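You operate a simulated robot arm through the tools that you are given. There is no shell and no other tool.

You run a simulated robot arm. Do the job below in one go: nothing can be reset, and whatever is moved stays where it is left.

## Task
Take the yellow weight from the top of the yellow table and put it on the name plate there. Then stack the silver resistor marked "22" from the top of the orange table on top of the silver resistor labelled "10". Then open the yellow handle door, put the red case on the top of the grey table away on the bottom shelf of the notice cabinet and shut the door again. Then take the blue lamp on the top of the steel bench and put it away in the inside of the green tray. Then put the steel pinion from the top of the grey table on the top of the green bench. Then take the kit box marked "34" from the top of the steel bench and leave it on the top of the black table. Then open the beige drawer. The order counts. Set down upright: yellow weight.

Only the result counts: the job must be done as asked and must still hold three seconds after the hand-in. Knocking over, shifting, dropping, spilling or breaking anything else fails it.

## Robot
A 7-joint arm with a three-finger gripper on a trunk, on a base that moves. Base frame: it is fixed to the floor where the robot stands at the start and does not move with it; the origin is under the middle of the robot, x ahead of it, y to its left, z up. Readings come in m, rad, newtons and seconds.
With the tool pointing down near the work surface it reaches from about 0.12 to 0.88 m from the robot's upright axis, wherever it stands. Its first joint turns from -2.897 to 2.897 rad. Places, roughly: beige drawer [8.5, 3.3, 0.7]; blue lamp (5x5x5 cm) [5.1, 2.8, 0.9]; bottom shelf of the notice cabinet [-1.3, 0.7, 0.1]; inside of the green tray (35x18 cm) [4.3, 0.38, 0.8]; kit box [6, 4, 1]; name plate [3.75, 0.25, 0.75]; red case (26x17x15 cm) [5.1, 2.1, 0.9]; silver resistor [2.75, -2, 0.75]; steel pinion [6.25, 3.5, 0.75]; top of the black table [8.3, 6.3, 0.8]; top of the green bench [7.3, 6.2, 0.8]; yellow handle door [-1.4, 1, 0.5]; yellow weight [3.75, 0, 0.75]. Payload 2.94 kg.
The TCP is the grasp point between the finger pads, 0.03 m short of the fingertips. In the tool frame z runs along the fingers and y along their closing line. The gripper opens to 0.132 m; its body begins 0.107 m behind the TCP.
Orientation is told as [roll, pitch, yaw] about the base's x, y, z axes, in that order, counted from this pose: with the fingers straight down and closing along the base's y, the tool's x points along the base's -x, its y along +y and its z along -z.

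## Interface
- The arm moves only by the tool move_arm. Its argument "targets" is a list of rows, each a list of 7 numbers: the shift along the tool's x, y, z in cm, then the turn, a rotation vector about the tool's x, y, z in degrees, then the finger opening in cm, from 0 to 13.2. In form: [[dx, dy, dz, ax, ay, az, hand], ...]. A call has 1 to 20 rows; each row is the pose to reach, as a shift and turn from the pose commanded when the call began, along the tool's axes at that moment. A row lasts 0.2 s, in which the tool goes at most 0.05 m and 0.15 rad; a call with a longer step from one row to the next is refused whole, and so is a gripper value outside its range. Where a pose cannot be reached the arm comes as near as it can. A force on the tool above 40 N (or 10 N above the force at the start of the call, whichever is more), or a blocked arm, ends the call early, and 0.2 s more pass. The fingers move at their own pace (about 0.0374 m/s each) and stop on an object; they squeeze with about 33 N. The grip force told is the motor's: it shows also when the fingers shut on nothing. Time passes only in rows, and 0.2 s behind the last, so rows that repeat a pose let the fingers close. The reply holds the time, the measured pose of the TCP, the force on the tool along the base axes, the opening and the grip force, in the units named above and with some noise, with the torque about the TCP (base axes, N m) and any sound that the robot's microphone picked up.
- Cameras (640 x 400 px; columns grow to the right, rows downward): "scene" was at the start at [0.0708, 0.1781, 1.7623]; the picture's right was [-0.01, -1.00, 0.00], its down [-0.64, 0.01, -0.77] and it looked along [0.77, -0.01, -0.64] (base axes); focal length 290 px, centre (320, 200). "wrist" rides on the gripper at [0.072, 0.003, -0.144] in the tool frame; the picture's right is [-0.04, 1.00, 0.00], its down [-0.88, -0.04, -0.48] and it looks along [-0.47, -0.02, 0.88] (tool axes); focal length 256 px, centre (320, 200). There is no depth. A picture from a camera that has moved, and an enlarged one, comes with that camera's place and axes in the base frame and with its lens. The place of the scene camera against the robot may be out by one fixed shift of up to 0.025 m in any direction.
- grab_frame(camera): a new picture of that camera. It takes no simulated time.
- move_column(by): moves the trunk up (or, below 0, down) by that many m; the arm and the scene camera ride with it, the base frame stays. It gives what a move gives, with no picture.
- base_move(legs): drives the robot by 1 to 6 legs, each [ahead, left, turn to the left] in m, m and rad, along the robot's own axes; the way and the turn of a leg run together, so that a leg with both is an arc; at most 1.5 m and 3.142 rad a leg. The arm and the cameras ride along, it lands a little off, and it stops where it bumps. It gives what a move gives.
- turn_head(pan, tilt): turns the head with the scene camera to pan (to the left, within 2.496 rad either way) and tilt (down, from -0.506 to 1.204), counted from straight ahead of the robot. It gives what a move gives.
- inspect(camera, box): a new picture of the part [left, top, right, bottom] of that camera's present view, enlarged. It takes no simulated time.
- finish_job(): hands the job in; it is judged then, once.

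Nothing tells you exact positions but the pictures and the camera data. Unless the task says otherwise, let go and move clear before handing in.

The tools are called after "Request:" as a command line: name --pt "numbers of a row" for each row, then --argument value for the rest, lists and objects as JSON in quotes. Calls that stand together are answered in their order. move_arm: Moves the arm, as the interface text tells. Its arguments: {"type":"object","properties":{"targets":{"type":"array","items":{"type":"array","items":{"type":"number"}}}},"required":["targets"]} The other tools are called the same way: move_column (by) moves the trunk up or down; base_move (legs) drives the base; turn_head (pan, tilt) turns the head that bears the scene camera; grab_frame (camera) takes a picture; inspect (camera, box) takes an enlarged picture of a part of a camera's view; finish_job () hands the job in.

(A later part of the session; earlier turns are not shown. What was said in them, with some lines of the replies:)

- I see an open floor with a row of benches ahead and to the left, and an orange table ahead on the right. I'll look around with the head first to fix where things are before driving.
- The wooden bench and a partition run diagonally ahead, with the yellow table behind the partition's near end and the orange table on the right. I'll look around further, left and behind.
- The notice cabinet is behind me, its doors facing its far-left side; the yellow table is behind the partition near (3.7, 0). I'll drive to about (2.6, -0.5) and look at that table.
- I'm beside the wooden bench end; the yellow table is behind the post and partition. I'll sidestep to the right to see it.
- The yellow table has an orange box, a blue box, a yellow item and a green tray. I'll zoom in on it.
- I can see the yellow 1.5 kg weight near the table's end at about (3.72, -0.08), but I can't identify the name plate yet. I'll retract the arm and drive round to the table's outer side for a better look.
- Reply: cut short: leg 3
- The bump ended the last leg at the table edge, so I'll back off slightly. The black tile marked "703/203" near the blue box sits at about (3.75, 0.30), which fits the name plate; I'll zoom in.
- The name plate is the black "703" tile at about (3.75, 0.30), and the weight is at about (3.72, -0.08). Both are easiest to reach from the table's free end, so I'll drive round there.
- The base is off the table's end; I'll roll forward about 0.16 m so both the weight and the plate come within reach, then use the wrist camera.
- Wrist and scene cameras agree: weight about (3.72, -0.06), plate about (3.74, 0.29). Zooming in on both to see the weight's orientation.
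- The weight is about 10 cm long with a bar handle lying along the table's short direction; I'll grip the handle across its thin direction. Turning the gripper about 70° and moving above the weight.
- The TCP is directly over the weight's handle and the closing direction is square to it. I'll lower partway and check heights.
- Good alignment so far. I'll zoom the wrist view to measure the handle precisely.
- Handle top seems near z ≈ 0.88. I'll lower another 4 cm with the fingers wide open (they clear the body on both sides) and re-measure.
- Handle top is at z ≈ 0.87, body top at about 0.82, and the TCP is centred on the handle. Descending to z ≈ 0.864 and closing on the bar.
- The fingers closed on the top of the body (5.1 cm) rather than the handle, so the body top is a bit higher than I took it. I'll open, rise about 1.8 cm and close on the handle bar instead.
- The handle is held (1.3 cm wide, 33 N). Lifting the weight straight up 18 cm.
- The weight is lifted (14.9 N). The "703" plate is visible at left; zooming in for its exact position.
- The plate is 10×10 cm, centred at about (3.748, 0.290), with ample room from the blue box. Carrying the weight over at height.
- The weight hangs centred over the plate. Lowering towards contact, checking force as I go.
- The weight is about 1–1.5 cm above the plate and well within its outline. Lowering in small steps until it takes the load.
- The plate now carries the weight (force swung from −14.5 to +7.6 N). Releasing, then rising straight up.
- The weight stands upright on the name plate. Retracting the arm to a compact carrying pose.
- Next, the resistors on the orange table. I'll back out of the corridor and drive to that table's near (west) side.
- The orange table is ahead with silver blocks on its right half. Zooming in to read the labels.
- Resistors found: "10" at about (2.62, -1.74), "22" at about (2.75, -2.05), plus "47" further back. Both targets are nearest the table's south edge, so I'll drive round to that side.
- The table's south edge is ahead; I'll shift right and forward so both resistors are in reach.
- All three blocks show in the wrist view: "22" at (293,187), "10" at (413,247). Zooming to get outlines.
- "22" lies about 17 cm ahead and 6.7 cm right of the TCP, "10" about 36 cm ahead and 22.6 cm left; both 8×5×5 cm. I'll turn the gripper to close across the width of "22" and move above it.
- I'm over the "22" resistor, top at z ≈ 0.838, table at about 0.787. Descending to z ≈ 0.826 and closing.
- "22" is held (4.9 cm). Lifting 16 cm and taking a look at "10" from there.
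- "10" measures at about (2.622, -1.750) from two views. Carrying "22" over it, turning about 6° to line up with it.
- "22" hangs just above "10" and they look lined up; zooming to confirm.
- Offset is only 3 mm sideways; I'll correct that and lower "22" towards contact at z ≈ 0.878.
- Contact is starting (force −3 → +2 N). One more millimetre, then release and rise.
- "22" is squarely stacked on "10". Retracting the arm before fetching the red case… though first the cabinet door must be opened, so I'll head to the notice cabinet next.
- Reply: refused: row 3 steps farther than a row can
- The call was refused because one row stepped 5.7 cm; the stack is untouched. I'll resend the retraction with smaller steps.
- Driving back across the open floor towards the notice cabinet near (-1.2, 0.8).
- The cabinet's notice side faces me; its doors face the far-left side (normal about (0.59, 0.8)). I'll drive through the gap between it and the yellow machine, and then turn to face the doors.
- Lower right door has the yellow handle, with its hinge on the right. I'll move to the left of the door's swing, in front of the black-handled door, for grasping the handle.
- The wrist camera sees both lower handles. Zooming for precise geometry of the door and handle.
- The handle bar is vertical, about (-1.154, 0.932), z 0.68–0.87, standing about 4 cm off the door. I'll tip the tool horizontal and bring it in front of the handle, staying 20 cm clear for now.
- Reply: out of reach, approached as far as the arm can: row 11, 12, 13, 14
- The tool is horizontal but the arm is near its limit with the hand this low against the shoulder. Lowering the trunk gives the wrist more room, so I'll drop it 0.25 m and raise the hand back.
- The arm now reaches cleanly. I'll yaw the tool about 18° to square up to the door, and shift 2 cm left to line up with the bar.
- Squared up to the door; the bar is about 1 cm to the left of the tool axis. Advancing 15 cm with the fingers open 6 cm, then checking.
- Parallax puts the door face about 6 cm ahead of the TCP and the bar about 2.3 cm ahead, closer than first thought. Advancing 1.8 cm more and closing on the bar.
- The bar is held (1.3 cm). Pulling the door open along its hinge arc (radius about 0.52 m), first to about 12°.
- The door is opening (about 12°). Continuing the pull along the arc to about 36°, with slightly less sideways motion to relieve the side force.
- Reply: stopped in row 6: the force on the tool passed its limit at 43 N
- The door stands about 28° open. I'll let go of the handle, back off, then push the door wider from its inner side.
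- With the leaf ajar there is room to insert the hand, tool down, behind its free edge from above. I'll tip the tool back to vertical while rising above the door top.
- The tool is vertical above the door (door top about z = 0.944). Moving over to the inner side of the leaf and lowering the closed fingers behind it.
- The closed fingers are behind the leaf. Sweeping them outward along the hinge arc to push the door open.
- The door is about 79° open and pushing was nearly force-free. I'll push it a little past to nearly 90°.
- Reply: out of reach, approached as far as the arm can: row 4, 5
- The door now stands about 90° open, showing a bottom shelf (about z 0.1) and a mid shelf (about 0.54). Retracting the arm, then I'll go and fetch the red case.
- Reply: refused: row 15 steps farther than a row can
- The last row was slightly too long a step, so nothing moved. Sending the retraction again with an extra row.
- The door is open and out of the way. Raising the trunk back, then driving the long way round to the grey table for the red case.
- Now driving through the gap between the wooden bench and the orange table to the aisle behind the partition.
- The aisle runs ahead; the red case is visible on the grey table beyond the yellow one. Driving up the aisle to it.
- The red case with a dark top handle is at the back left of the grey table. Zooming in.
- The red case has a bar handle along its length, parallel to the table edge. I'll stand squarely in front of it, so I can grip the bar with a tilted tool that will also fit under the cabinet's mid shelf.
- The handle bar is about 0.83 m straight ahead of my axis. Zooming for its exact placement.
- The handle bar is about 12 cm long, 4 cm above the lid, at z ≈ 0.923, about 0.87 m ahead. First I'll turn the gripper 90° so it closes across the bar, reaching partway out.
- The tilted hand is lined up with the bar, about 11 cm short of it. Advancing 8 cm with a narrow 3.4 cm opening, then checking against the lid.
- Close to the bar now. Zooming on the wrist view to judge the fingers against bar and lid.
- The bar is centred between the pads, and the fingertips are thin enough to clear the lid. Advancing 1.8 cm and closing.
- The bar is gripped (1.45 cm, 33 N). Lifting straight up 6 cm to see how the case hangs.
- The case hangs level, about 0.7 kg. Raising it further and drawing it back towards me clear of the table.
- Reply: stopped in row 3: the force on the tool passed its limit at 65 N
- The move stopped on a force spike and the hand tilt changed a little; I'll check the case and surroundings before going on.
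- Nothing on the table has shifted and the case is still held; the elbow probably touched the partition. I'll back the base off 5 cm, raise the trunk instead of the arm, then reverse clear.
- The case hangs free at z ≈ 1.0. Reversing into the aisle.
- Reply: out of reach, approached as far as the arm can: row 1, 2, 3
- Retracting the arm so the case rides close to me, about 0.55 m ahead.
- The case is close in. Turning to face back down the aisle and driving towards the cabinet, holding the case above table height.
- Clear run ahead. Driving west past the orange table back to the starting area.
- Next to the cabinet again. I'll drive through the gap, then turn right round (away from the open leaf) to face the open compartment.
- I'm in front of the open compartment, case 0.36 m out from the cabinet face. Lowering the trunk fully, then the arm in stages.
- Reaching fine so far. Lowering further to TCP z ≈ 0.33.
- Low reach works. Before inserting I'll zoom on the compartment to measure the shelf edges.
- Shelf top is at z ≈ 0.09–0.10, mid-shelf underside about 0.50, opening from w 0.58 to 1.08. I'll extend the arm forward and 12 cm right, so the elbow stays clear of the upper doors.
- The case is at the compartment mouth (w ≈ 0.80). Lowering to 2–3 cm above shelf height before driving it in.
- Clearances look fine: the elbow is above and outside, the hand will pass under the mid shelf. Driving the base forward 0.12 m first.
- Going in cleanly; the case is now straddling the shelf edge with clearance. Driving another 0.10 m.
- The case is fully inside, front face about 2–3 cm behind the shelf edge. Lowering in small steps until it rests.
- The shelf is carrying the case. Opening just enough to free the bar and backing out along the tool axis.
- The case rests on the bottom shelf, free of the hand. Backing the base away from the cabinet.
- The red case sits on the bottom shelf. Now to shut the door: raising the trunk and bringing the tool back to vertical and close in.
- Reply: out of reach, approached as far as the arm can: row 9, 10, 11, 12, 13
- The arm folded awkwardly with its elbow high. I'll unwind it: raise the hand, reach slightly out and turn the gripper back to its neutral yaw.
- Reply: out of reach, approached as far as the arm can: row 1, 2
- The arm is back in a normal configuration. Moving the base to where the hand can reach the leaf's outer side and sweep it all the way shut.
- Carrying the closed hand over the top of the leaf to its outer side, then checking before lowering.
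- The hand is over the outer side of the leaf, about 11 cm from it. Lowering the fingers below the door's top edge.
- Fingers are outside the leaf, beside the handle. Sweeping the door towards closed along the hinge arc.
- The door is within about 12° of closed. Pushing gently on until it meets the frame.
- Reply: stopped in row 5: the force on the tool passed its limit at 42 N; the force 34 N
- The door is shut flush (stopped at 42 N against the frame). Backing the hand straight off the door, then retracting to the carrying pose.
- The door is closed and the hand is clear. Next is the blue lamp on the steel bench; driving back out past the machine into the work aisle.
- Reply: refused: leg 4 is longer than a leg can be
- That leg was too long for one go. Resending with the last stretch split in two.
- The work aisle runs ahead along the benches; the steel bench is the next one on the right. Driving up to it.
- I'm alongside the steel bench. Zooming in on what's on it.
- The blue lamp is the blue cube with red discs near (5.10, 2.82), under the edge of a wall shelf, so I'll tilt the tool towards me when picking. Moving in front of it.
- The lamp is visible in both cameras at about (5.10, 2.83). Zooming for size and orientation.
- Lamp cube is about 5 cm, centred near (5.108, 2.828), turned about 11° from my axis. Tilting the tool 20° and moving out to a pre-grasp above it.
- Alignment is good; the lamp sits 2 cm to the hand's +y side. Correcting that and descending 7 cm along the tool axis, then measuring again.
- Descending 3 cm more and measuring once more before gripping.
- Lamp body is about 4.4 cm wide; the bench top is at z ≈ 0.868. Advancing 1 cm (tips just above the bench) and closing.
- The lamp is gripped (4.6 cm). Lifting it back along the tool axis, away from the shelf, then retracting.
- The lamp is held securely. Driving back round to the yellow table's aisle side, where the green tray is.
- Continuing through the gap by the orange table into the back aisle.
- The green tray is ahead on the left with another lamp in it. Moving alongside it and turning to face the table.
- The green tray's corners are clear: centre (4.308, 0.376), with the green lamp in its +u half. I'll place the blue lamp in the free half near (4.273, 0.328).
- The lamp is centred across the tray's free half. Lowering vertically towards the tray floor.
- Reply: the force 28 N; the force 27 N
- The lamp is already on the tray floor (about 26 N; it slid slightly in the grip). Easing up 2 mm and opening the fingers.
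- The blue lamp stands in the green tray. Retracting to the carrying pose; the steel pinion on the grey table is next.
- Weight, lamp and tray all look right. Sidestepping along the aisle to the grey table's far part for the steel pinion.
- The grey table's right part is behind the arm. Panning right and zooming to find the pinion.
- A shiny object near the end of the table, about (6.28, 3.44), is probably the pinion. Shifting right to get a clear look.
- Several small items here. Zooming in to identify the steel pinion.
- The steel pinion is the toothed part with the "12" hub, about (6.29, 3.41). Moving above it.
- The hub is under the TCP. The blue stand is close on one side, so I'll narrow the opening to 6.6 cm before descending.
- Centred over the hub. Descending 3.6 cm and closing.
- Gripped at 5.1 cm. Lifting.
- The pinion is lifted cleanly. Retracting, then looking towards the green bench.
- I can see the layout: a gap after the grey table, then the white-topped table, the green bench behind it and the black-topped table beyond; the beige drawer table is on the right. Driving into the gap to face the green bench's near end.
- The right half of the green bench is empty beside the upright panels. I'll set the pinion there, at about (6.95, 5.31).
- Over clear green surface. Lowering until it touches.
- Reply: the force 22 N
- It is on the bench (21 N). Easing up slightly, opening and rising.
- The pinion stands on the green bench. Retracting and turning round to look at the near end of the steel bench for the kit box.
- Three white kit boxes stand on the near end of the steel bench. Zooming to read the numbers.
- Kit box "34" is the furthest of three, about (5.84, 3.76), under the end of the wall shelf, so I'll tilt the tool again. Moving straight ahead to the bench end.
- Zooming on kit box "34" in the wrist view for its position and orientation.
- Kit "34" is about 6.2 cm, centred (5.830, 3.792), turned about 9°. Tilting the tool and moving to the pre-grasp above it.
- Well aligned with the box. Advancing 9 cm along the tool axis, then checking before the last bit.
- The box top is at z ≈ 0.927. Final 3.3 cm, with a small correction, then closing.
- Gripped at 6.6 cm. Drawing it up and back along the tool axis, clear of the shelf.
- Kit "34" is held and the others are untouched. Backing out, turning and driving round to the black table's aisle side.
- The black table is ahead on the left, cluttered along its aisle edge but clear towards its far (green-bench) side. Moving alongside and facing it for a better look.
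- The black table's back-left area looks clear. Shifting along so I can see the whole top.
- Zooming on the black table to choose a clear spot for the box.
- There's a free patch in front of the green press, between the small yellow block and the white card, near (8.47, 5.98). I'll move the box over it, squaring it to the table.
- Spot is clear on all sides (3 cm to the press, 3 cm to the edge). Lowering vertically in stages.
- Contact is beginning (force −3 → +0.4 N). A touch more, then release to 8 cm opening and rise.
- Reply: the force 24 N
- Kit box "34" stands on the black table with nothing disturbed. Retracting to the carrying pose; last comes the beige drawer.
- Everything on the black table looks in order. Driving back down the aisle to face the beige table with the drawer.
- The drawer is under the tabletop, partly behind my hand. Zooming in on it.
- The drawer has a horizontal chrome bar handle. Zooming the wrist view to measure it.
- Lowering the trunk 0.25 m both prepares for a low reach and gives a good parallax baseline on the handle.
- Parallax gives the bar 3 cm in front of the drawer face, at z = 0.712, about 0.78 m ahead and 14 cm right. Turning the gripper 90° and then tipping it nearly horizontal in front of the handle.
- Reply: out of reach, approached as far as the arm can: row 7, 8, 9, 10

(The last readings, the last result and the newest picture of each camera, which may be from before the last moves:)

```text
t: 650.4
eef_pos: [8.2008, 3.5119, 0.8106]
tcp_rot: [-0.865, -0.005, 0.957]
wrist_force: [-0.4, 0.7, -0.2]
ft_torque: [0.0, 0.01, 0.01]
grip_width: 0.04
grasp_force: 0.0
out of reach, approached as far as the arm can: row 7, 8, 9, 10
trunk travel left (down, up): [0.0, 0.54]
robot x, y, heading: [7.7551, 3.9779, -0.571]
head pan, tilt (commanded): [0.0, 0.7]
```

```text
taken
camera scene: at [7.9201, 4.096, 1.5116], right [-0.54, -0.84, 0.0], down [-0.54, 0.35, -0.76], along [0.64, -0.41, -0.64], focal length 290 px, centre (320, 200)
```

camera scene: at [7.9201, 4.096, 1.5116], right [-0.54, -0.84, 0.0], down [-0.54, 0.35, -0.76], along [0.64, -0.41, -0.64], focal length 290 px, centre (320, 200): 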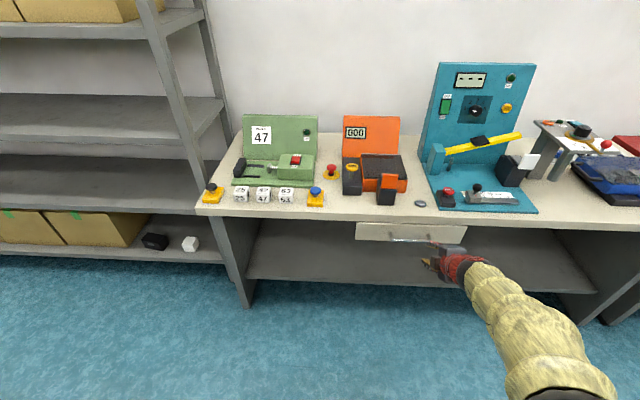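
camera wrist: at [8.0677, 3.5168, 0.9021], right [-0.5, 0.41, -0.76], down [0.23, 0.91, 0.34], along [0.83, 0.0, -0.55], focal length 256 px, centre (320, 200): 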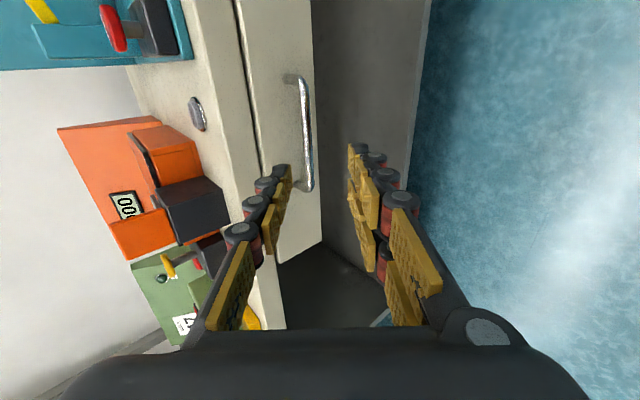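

At this distance the arm can only tilt about 50°. Backing the base 10 cm so the arm reaches further out and can point more horizontally.

Request:
base_move --legs '[[-0.1, 0, 0]]'

Request:
move_arm --pt "0 -1.5 3 2 0 0 4" --pt "0 -2.5 6 5 0 0 4" --pt "0 -3 9 8 0 0 4" --pt "0 -3 12 12 0 0 4" --pt "0 -2.5 13 16 0 0 4" --pt "0 -2 14 20 0 0 4" --pt "0 -2 14 20 0 0 4"

Request:
grab_frame --camera "wrist"

Request:
grab_frame --camera "scene"

```text
t: 651.6
eef_pos: [8.1153, 3.5667, 0.8101]
tcp_rot: [-0.864, -0.005, 0.958]
wrist_force: [-0.6, 0.1, 0.4]
ft_torque: [0.03, -0.01, -0.01]
grip_width: 0.0403
grasp_force: 0.0
trunk travel left (down, up): [0.0, 0.54]
robot x, y, heading: [7.6706, 4.0311, -0.569]
head pan, tilt (commanded): [0.0, 0.7]
```

```text
t: 653.2
eef_pos: [8.2537, 3.4729, 0.8159]
tcp_rot: [-0.994, -0.01, 0.948]
wrist_force: [0.9, 1.4, 0.4]
ft_torque: [0.02, 0.01, 0.0]
grip_width: 0.0402
grasp_force: 0.0
out of reach, approached as far as the arm can: row 1, 2, 3, 4, 5, 6, 7
trunk travel left (down, up): [0.0, 0.54]
robot x, y, heading: [7.6714, 4.0296, -0.57]
head pan, tilt (commanded): [0.0, 0.7]
```

```text
taken
camera wrist: at [8.1109, 3.4856, 0.8921], right [-0.41, 0.36, -0.84], down [0.2, 0.93, 0.3], along [0.89, -0.05, -0.46], focal length 256 px, centre (320, 200)
```

wrist: 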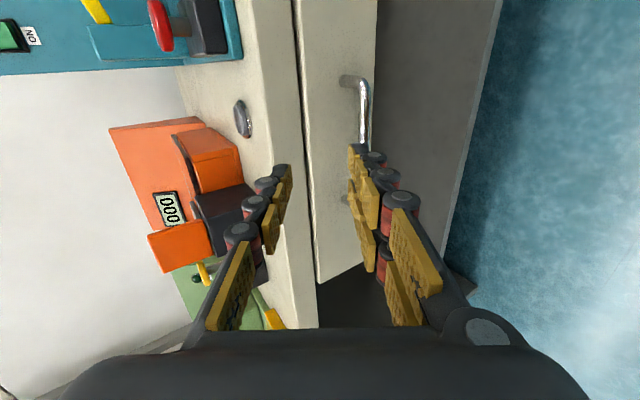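

```text
taken
camera scene: at [7.8348, 4.1505, 1.5116], right [-0.54, -0.84, 0.0], down [-0.54, 0.35, -0.76], along [0.65, -0.41, -0.64], focal length 290 px, centre (320, 200)
```

scene: 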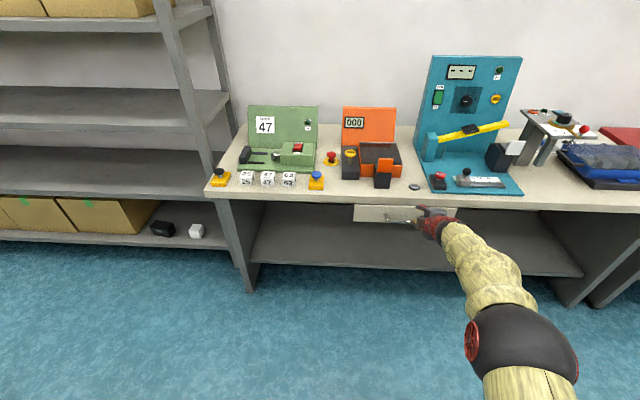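

Tilt is now 57°, which is enough for the fingers to fit round the bar. The bar is about 8 cm ahead and 10 cm below; moving to a pre-grasp just short of it.

Request:
move_arm --pt "-0.2 1 1.2 0 0 0 3" --pt "-0.4 2.1 2.5 0 0 0 3" --pt "-0.6 3.1 3.7 0 0 0 3" --pt "-0.8 4.2 5 0 0 0 3" --pt "-0.8 4.2 5 0 0 0 3"

Request:
grab_frame --camera "wrist"

Request:
inspect --camera "scene" --box '[330, 180, 510, 320]'

```text
t: 654.4
eef_pos: [8.2847, 3.458, 0.7613]
tcp_rot: [-0.978, -0.009, 0.945]
wrist_force: [0.4, -0.5, 0.1]
ft_torque: [-0.01, -0.01, -0.04]
grip_width: 0.0299
grasp_force: 0.1
out of reach, approached as far as the arm can: row 2, 3, 4, 5
trunk travel left (down, up): [0.0, 0.54]
robot x, y, heading: [7.6746, 4.0305, -0.571]
head pan, tilt (commanded): [0.0, 0.7]
```

```text
taken
camera wrist: at [8.1428, 3.4697, 0.84], right [-0.42, 0.37, -0.83], down [0.21, 0.93, 0.31], along [0.88, -0.04, -0.47], focal length 256 px, centre (320, 200)
```

wrist: 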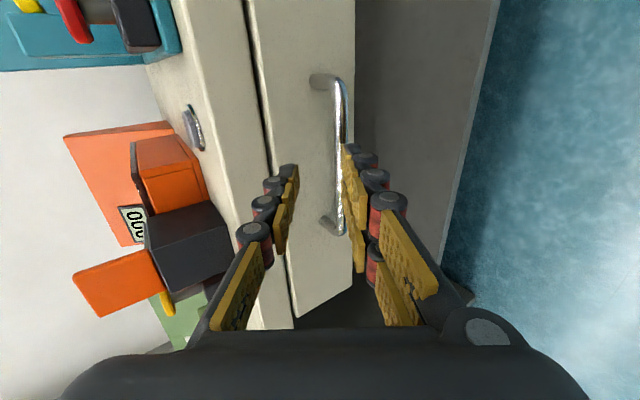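

```text
2.86 times, centred on (420, 250) of scene
camera zoom: at [7.835, 4.1503, 1.5116], right [-0.54, -0.84, 0.0], down [-0.54, 0.35, -0.76], along [0.65, -0.41, -0.64], focal length 828 px, centre (34, 57)
```

zoom: 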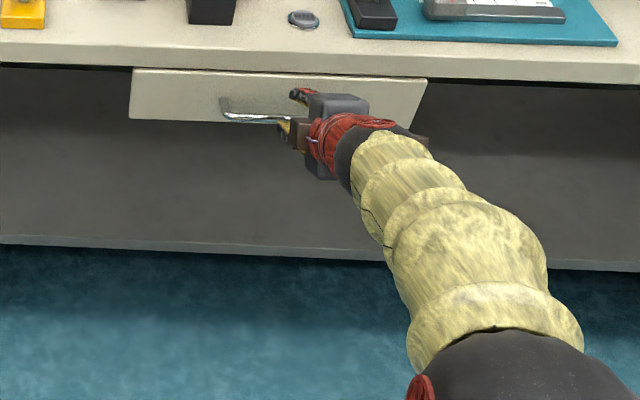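

The bar is 6.8 cm ahead along the tool, 1.5 cm to the lower side and 1 cm left. Closing in.

Request:
move_arm --pt "-0.3 0.6 0.8 0 0 0 3" --pt "-0.6 1.1 1.6 0 0 0 3" --pt "-0.9 1.5 2.5 0 0 0 3" --pt "-0.9 1.5 3.2 0 0 0 3" --pt "-0.9 1.5 3.2 0 0 0 3"

Request:
grab_frame --camera "wrist"

```text
t: 655.6
eef_pos: [8.3096, 3.4505, 0.7335]
tcp_rot: [-0.987, -0.011, 0.947]
wrist_force: [-0.5, -0.4, 0.6]
ft_torque: [-0.04, 0.04, 0.0]
grip_width: 0.0299
grasp_force: 0.1
out of reach, approached as far as the arm can: row 1, 2, 3, 4, 5
trunk travel left (down, up): [0.0, 0.54]
robot x, y, heading: [7.6705, 4.033, -0.567]
head pan, tilt (commanded): [0.0, 0.7]
```

```text
taken
camera wrist: at [8.1676, 3.4641, 0.8114], right [-0.42, 0.36, -0.83], down [0.21, 0.93, 0.3], along [0.89, -0.05, -0.46], focal length 256 px, centre (320, 200)
```

wrist: 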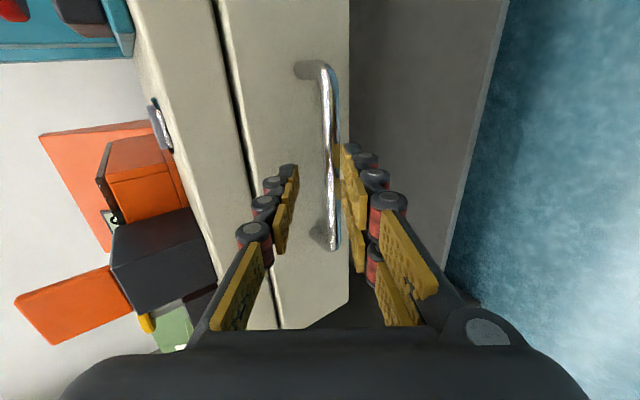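

Nearly there: the bar is 3 cm ahead, 0.6 cm off-axis. Advancing 1.6 cm and closing.

Request:
move_arm --pt "0 0.3 0.6 0 0 0 3" --pt "0 0.6 1.2 0 0 0 3" --pt "0 0.7 1.8 0 0 0 3" --pt "0 0.7 1.8 0 0 0 2.2" --pt "0 0.7 1.8 0 0 0 1" --pt "0 0.7 1.8 0 0 0 0" --pt "0 0.7 1.8 0 0 0 0" --pt "0 0.7 1.8 0 0 0 0"

Request:
grab_frame --camera "wrist"

Request:
inspect --camera "scene" --box '[330, 180, 510, 320]'

```text
t: 657.4
eef_pos: [8.3175, 3.4444, 0.7178]
tcp_rot: [-0.99, -0.01, 0.948]
wrist_force: [-2.4, 1.4, -7.3]
ft_torque: [-0.45, 0.5, 0.41]
grip_width: 0.0113
grasp_force: 38.3
trunk travel left (down, up): [0.0, 0.54]
robot x, y, heading: [7.6732, 4.0313, -0.568]
head pan, tilt (commanded): [0.0, 0.7]
```

```text
taken
camera wrist: at [8.1761, 3.4575, 0.7936], right [-0.42, 0.36, -0.83], down [0.2, 0.93, 0.3], along [0.89, -0.05, -0.46], focal length 256 px, centre (320, 200)
```

wrist: 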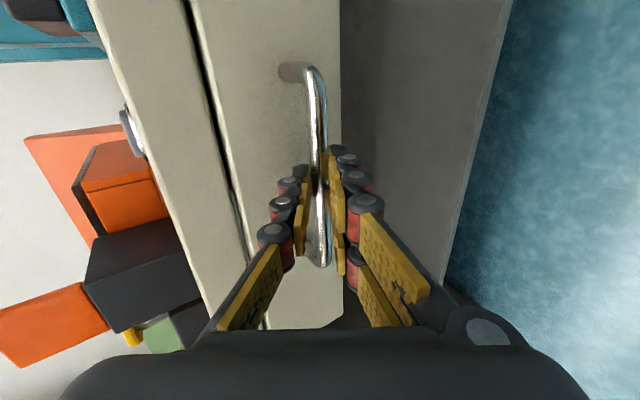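

```text
2.86 times, centred on (420, 250) of scene
camera zoom: at [7.8353, 4.1501, 1.5115], right [-0.54, -0.84, 0.0], down [-0.54, 0.35, -0.76], along [0.65, -0.41, -0.64], focal length 828 px, centre (34, 57)
```

zoom: 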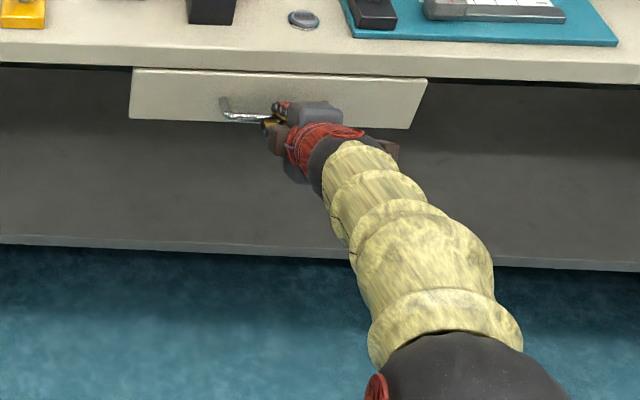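

The bar is gripped (1.1 cm, 38 N). Pulling the drawer by backing the base along the drawer's axis, 8 cm first.

Request:
base_move --legs '[[-0.08, 0.004, 0]]'

Request:
inspect --camera "scene" --box '[330, 160, 510, 320]'

```text
t: 658.4
eef_pos: [8.2533, 3.4911, 0.7169]
tcp_rot: [-0.99, -0.012, 0.949]
wrist_force: [0.4, -0.7, -12.5]
ft_torque: [-0.54, 0.54, 0.27]
grip_width: 0.0108
grasp_force: 38.6
trunk travel left (down, up): [0.0, 0.54]
robot x, y, heading: [7.6053, 4.0734, -0.565]
head pan, tilt (commanded): [0.0, 0.7]
```

```text
2.50 times, centred on (420, 240) of scene
camera zoom: at [7.7702, 4.1962, 1.5115], right [-0.54, -0.84, 0.0], down [-0.54, 0.35, -0.76], along [0.64, -0.41, -0.65], focal length 724 px, centre (70, 100)
```

zoom: 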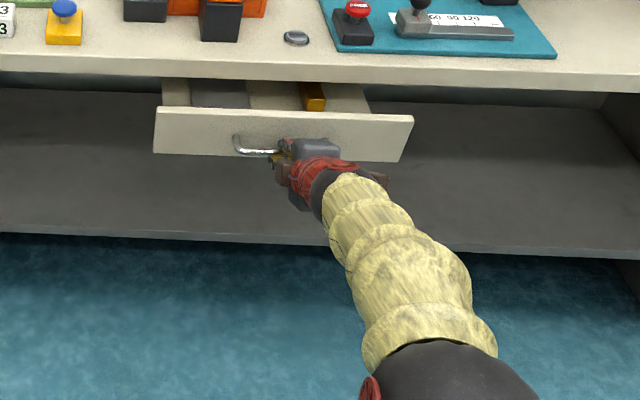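

The drawer slides freely. Pulling another 10 cm.

Request:
base_move --legs '[[-0.1, 0.005, 0]]'

Request:
base_move --legs '[[-0.07, 0.003, 0]]'

Request:
grab_frame --camera "scene"

```text
t: 659.6
eef_pos: [8.1695, 3.5516, 0.7165]
tcp_rot: [-0.99, -0.009, 0.949]
wrist_force: [0.8, 1.2, -4.2]
ft_torque: [-0.51, 0.45, 0.34]
grip_width: 0.0111
grasp_force: 37.6
trunk travel left (down, up): [0.0, 0.54]
robot x, y, heading: [7.5202, 4.1347, -0.563]
head pan, tilt (commanded): [0.0, 0.7]
```

```text
t: 660.6
eef_pos: [8.1125, 3.5923, 0.7166]
tcp_rot: [-0.991, -0.011, 0.952]
wrist_force: [7.9, 11.2, -0.9]
ft_torque: [-0.3, 0.21, 0.71]
grip_width: 0.0111
grasp_force: 38.2
trunk travel left (down, up): [0.0, 0.54]
robot x, y, heading: [7.4675, 4.1753, -0.565]
head pan, tilt (commanded): [0.0, 0.7]
```

```text
taken
camera scene: at [7.6284, 4.2971, 1.5115], right [-0.54, -0.84, 0.0], down [-0.54, 0.35, -0.76], along [0.65, -0.41, -0.64], focal length 290 px, centre (320, 200)
```

scene: 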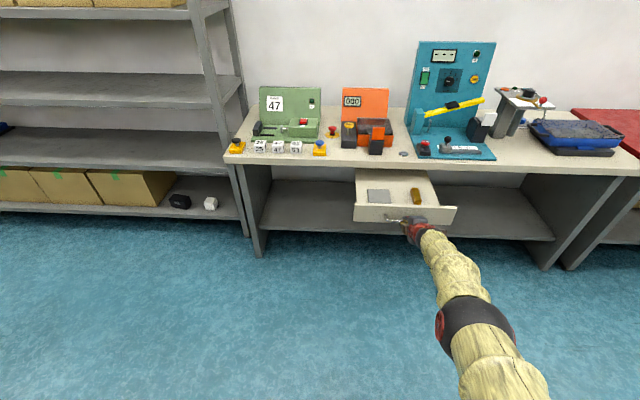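

Opened about 25 cm so far, with some side force. Pulling a bit more with the arm, easing 5 mm left, to see whether it is at its stop.

Request:
move_arm --pt "-0.3 0.2 -0.4 0 0 0 0" --pt "-0.5 0.7 -1.1 0 0 0 0" --pt "-0.5 1.2 -1.9 0 0 0 0" --pt "-0.5 1.7 -2.6 0 0 0 0" --pt "-0.5 2.2 -3.3 0 0 0 0"

Request:
inspect --camera "scene" --box '[330, 140, 490, 260]'

```text
t: 661.7
eef_pos: [8.0963, 3.6038, 0.7173]
tcp_rot: [-0.963, -0.01, 0.946]
wrist_force: [-0.5, -1.4, -6.0]
ft_torque: [-0.62, 0.6, 0.24]
grip_width: 0.0111
grasp_force: 38.5
out of reach, approached as far as the arm can: row 2, 3, 4, 5
trunk travel left (down, up): [0.0, 0.54]
robot x, y, heading: [7.4646, 4.1784, -0.566]
head pan, tilt (commanded): [0.0, 0.7]
stopped in row 5: the force on the tool passed its limit at 42 N (the readings are from after the stop); the commanded pose is now the measured one
```

```text
3.33 times, centred on (410, 200) of scene
camera zoom: at [7.6281, 4.2955, 1.5118], right [-0.54, -0.84, 0.0], down [-0.54, 0.35, -0.76], along [0.64, -0.41, -0.64], focal length 966 px, centre (20, 200)
```

zoom: 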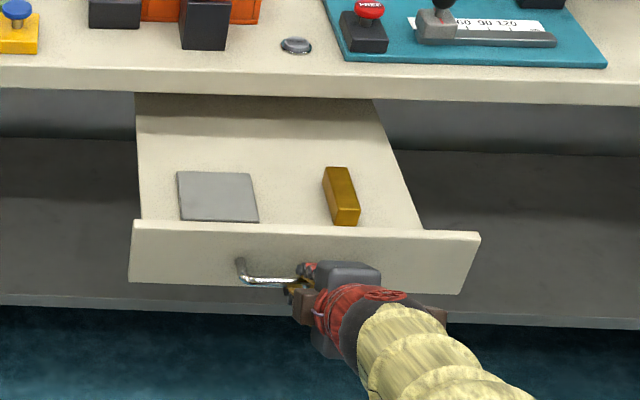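

That stop at 42 N with the drawer out about 27 cm suggests its end stop. One gentle 2 cm base tug to confirm.

Request:
base_move --legs '[[-0.02, 0.001, 0]]'

Request:
inspect --camera "scene" --box '[330, 140, 490, 260]'

```text
t: 662.5
eef_pos: [8.0807, 3.6137, 0.7163]
tcp_rot: [-0.962, -0.01, 0.945]
wrist_force: [-4.4, -5.2, -11.2]
ft_torque: [-0.69, 0.66, 0.23]
grip_width: 0.0113
grasp_force: 37.9
trunk travel left (down, up): [0.0, 0.54]
robot x, y, heading: [7.4456, 4.1885, -0.572]
head pan, tilt (commanded): [0.0, 0.7]
```

```text
3.33 times, centred on (410, 200) of scene
camera zoom: at [7.6118, 4.3068, 1.5116], right [-0.54, -0.84, 0.0], down [-0.54, 0.35, -0.76], along [0.64, -0.41, -0.65], focal length 966 px, centre (20, 200)
```

zoom: 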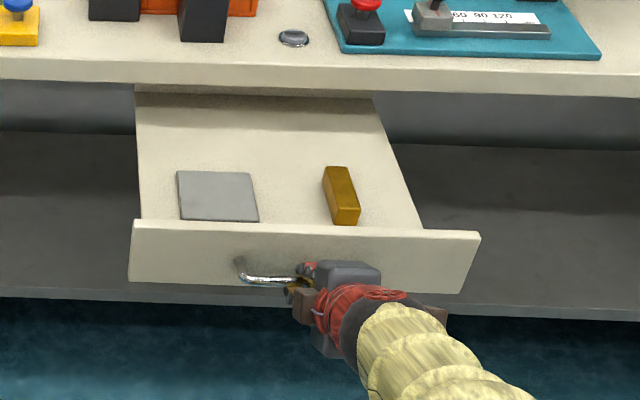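

The drawer is now out about 29 cm, nearly its full length, so that's open enough. Releasing the bar and withdrawing along the tool axis.

Request:
move_arm --pt "0 0 0 0 0 0 1.5" --pt "0 0 0 0 0 0 2.6" --pt "0 0 0 0 0 0 3" --pt "0 0 0 0 0 0 3" --pt "0 0 -1.5 0 0 0 3" --pt "0 0 -3 0 0 0 3" --pt "0 0 -5 0 0 0 3" --pt "0 0 -8 0 0 0 3" --pt "0 0 -8 0 0 0 3"

Request:
grab_frame --camera "wrist"

Request:
grab_frame --camera "scene"

```text
t: 664.5
eef_pos: [8.0361, 3.6473, 0.7753]
tcp_rot: [-0.946, -0.012, 0.943]
wrist_force: [0.6, -0.4, -0.5]
ft_torque: [0.01, 0.04, 0.02]
grip_width: 0.0299
grasp_force: 0.0
out of reach, approached as far as the arm can: row 6, 7, 8, 9
trunk travel left (down, up): [0.0, 0.54]
robot x, y, heading: [7.4487, 4.1888, -0.569]
head pan, tilt (commanded): [0.0, 0.7]
```

```text
taken
camera wrist: at [7.8967, 3.658, 0.8576], right [-0.44, 0.39, -0.81], down [0.22, 0.92, 0.32], along [0.87, -0.04, -0.49], focal length 256 px, centre (320, 200)
```

wrist: 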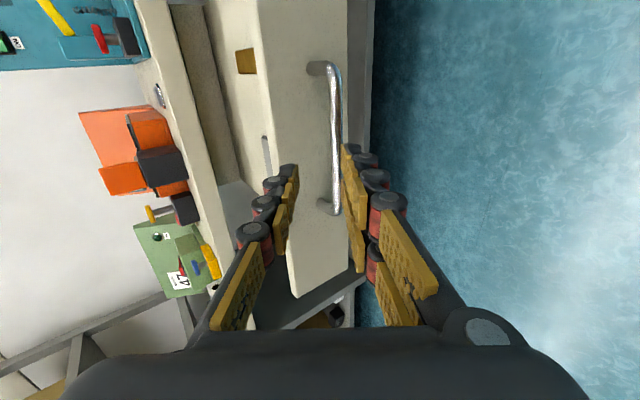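

```text
taken
camera scene: at [7.6108, 4.3081, 1.5116], right [-0.54, -0.84, 0.0], down [-0.54, 0.35, -0.76], along [0.65, -0.41, -0.64], focal length 290 px, centre (320, 200)
```

scene: 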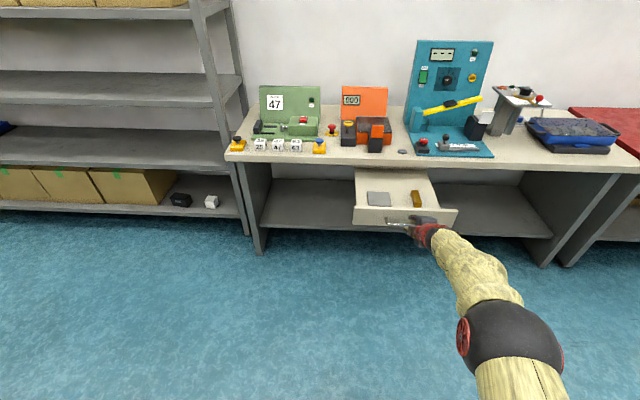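

The bar is released. Raising the trunk to lift the hand well clear of the drawer, then checking.

Request:
move_column --by 0.25

Request:
base_move --legs '[[-0.02, 0.25, 0]]'

Request:
grab_frame --camera "scene"

```text
t: 667.1
eef_pos: [8.0375, 3.6464, 1.0255]
tcp_rot: [-0.946, -0.012, 0.941]
wrist_force: [-0.6, -0.6, -0.1]
ft_torque: [-0.02, 0.01, 0.01]
grip_width: 0.0302
grasp_force: 0.0
trunk travel left (down, up): [-0.25, 0.29]
robot x, y, heading: [7.447, 4.1874, -0.569]
head pan, tilt (commanded): [0.0, 0.7]
```

```text
t: 668.9
eef_pos: [8.167, 3.8516, 1.0243]
tcp_rot: [-0.946, -0.013, 1.002]
wrist_force: [0.5, 2.3, -0.3]
ft_torque: [-0.11, 0.08, -0.18]
grip_width: 0.03
grasp_force: 0.0
trunk travel left (down, up): [-0.25, 0.29]
robot x, y, heading: [7.5489, 4.3593, -0.514]
head pan, tilt (commanded): [0.0, 0.7]
```

```text
taken
camera scene: at [7.703, 4.4856, 1.7618], right [-0.49, -0.87, 0.0], down [-0.56, 0.31, -0.76], along [0.67, -0.37, -0.64], focal length 290 px, centre (320, 200)
```

scene: 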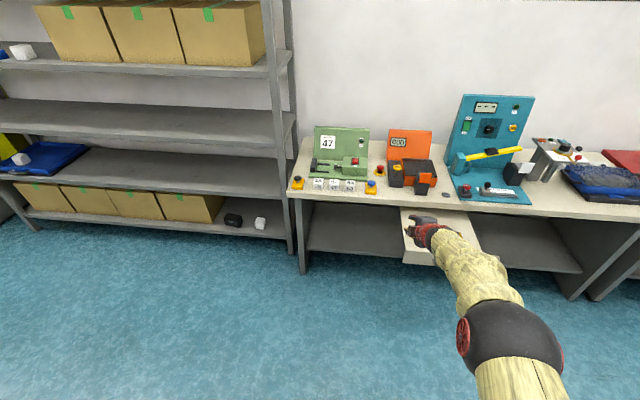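

The heading changed slightly, so I may have brushed the white-topped table behind me. Moving back off it and checking that table.

Request:
base_move --legs '[[0.0, -0.3, 0]]'

Request:
turn_head --pan 1.7 --tilt 0.7

Request:
grab_frame --camera "scene"

```text
t: 671.0
eef_pos: [8.0191, 3.5867, 1.0257]
tcp_rot: [-0.946, -0.012, 1.005]
wrist_force: [-0.3, -1.0, 0.3]
ft_torque: [0.05, 0.0, 0.02]
grip_width: 0.03
grasp_force: 0.1
trunk travel left (down, up): [-0.25, 0.29]
robot x, y, heading: [7.4006, 4.0916, -0.504]
head pan, tilt (commanded): [0.0, 0.7]
```

```text
t: 672.7
eef_pos: [8.0198, 3.5869, 1.0255]
tcp_rot: [-0.946, -0.012, 1.004]
wrist_force: [-0.3, 0.1, 0.2]
ft_torque: [0.0, -0.01, -0.04]
grip_width: 0.0301
grasp_force: 0.0
trunk travel left (down, up): [-0.25, 0.29]
robot x, y, heading: [7.3965, 4.0881, -0.506]
head pan, tilt (commanded): [1.7, 0.7]
```

```text
taken
camera scene: at [7.5109, 4.3406, 1.7616], right [0.93, -0.37, 0.0], down [-0.24, -0.6, -0.76], along [0.28, 0.71, -0.64], focal length 290 px, centre (320, 200)
```

scene: 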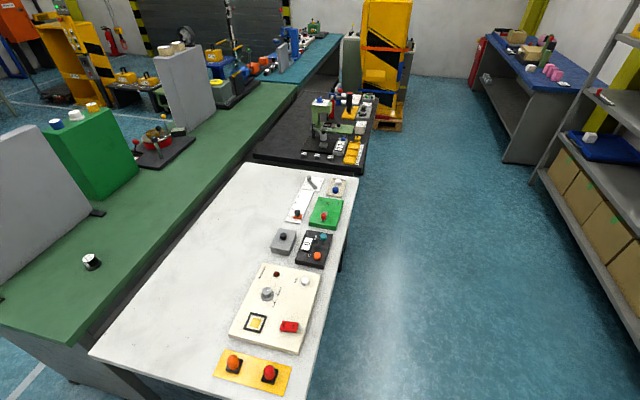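

The white table and its contents look untouched. Backing away from the drawer a little and taking a final look at it.

Request:
base_move --legs '[[-0.15, 0.0, 0]]'

Request:
turn_head --pan 0.0 --tilt 0.6

Request:
grab_frame --camera "scene"

Request:
inspect --camera "scene" --box '[280, 140, 480, 270]'

```text
t: 674.1
eef_pos: [7.8893, 3.6593, 1.0259]
tcp_rot: [-0.947, -0.012, 1.003]
wrist_force: [-0.1, 0.0, 0.4]
ft_torque: [0.0, -0.02, 0.0]
grip_width: 0.03
grasp_force: 0.0
trunk travel left (down, up): [-0.25, 0.29]
robot x, y, heading: [7.2666, 4.1659, -0.51]
head pan, tilt (commanded): [1.7, 0.7]
```

```text
t: 675.8
eef_pos: [7.8878, 3.6589, 1.0266]
tcp_rot: [-0.948, -0.013, 1.003]
wrist_force: [0.5, -0.2, 0.6]
ft_torque: [0.01, 0.02, -0.04]
grip_width: 0.03
grasp_force: 0.0
trunk travel left (down, up): [-0.25, 0.29]
robot x, y, heading: [7.2665, 4.1662, -0.511]
head pan, tilt (commanded): [0.0, 0.6]
```

```text
taken
camera scene: at [7.4265, 4.2912, 1.7702], right [-0.49, -0.87, 0.0], down [-0.49, 0.27, -0.82], along [0.72, -0.4, -0.57], focal length 290 px, centre (320, 200)
```

scene: 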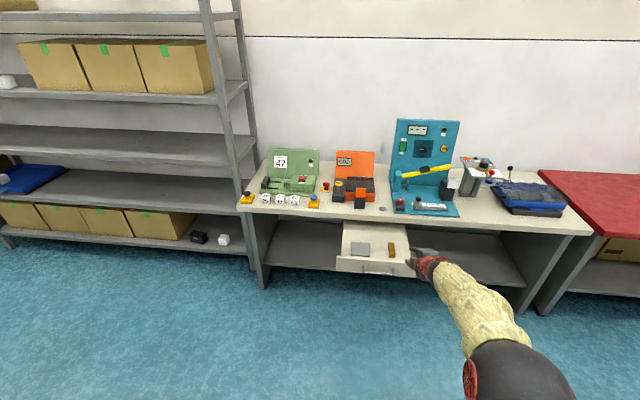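

```text
3.08 times, centred on (380, 205) of scene
camera zoom: at [7.4265, 4.2912, 1.7702], right [-0.49, -0.87, 0.0], down [-0.49, 0.27, -0.82], along [0.72, -0.4, -0.57], focal length 891 px, centre (135, 185)
```

zoom: 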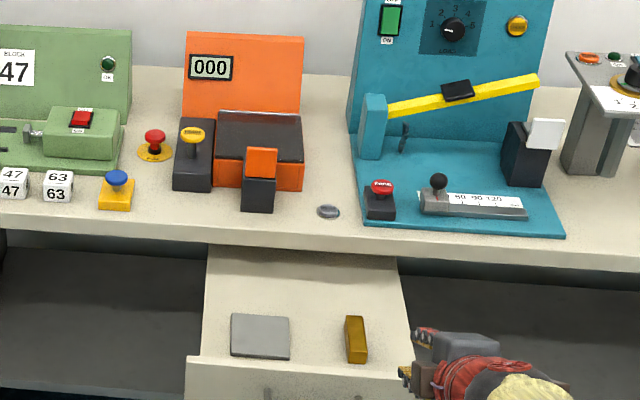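

The drawer stands open and the hand is clear. All seven jobs are in their final state:
- The yellow weight is upright on its name plate.
- Resistor "22" is on top of "10".
- The red case is on the bottom shelf and the cabinet door is shut.
- The blue lamp is in the green tray.
- The steel pinion is on the green bench.
- Kit box "34" is on the black table.
- The beige drawer is open.

I'm handing the job in.

Request:
finish_job

```text
The job is handed in.
```

I did all seven parts in the order you gave and handed the job in. I checked each one by camera as I finished it. I did not go back to re-check the earlier ones at the end.

- **Yellow weight:** upright on the black "703" name plate on the yellow table.
- **Resistors:** "22" is stacked squarely on "10" on the orange table.
- **Red case:** on the bottom shelf of the notice cabinet, with the yellow handle door pushed shut.
- **Blue lamp:** standing in the green tray, about 14 cm from the lamp already there.
- **Steel pinion:** standing near the end of the green bench.
- **Kit box "34":** on the black table, in front of the green press.
- **Beige drawer:** pulled out about 29 cm. I stopped there because its back edge was almost at the tabletop. I felt no firm end stop.

There were three contacts along the way:
- **Yellow table:** the base bumped its edge while I was getting into position.
- **Grey table:** the arm hit something, probably the partition, while lifting the red case.
- **White-topped table:** the base may have brushed it at the very end.

In later views of those areas I saw nothing moved or knocked over. The hand is empty and clear of everything.
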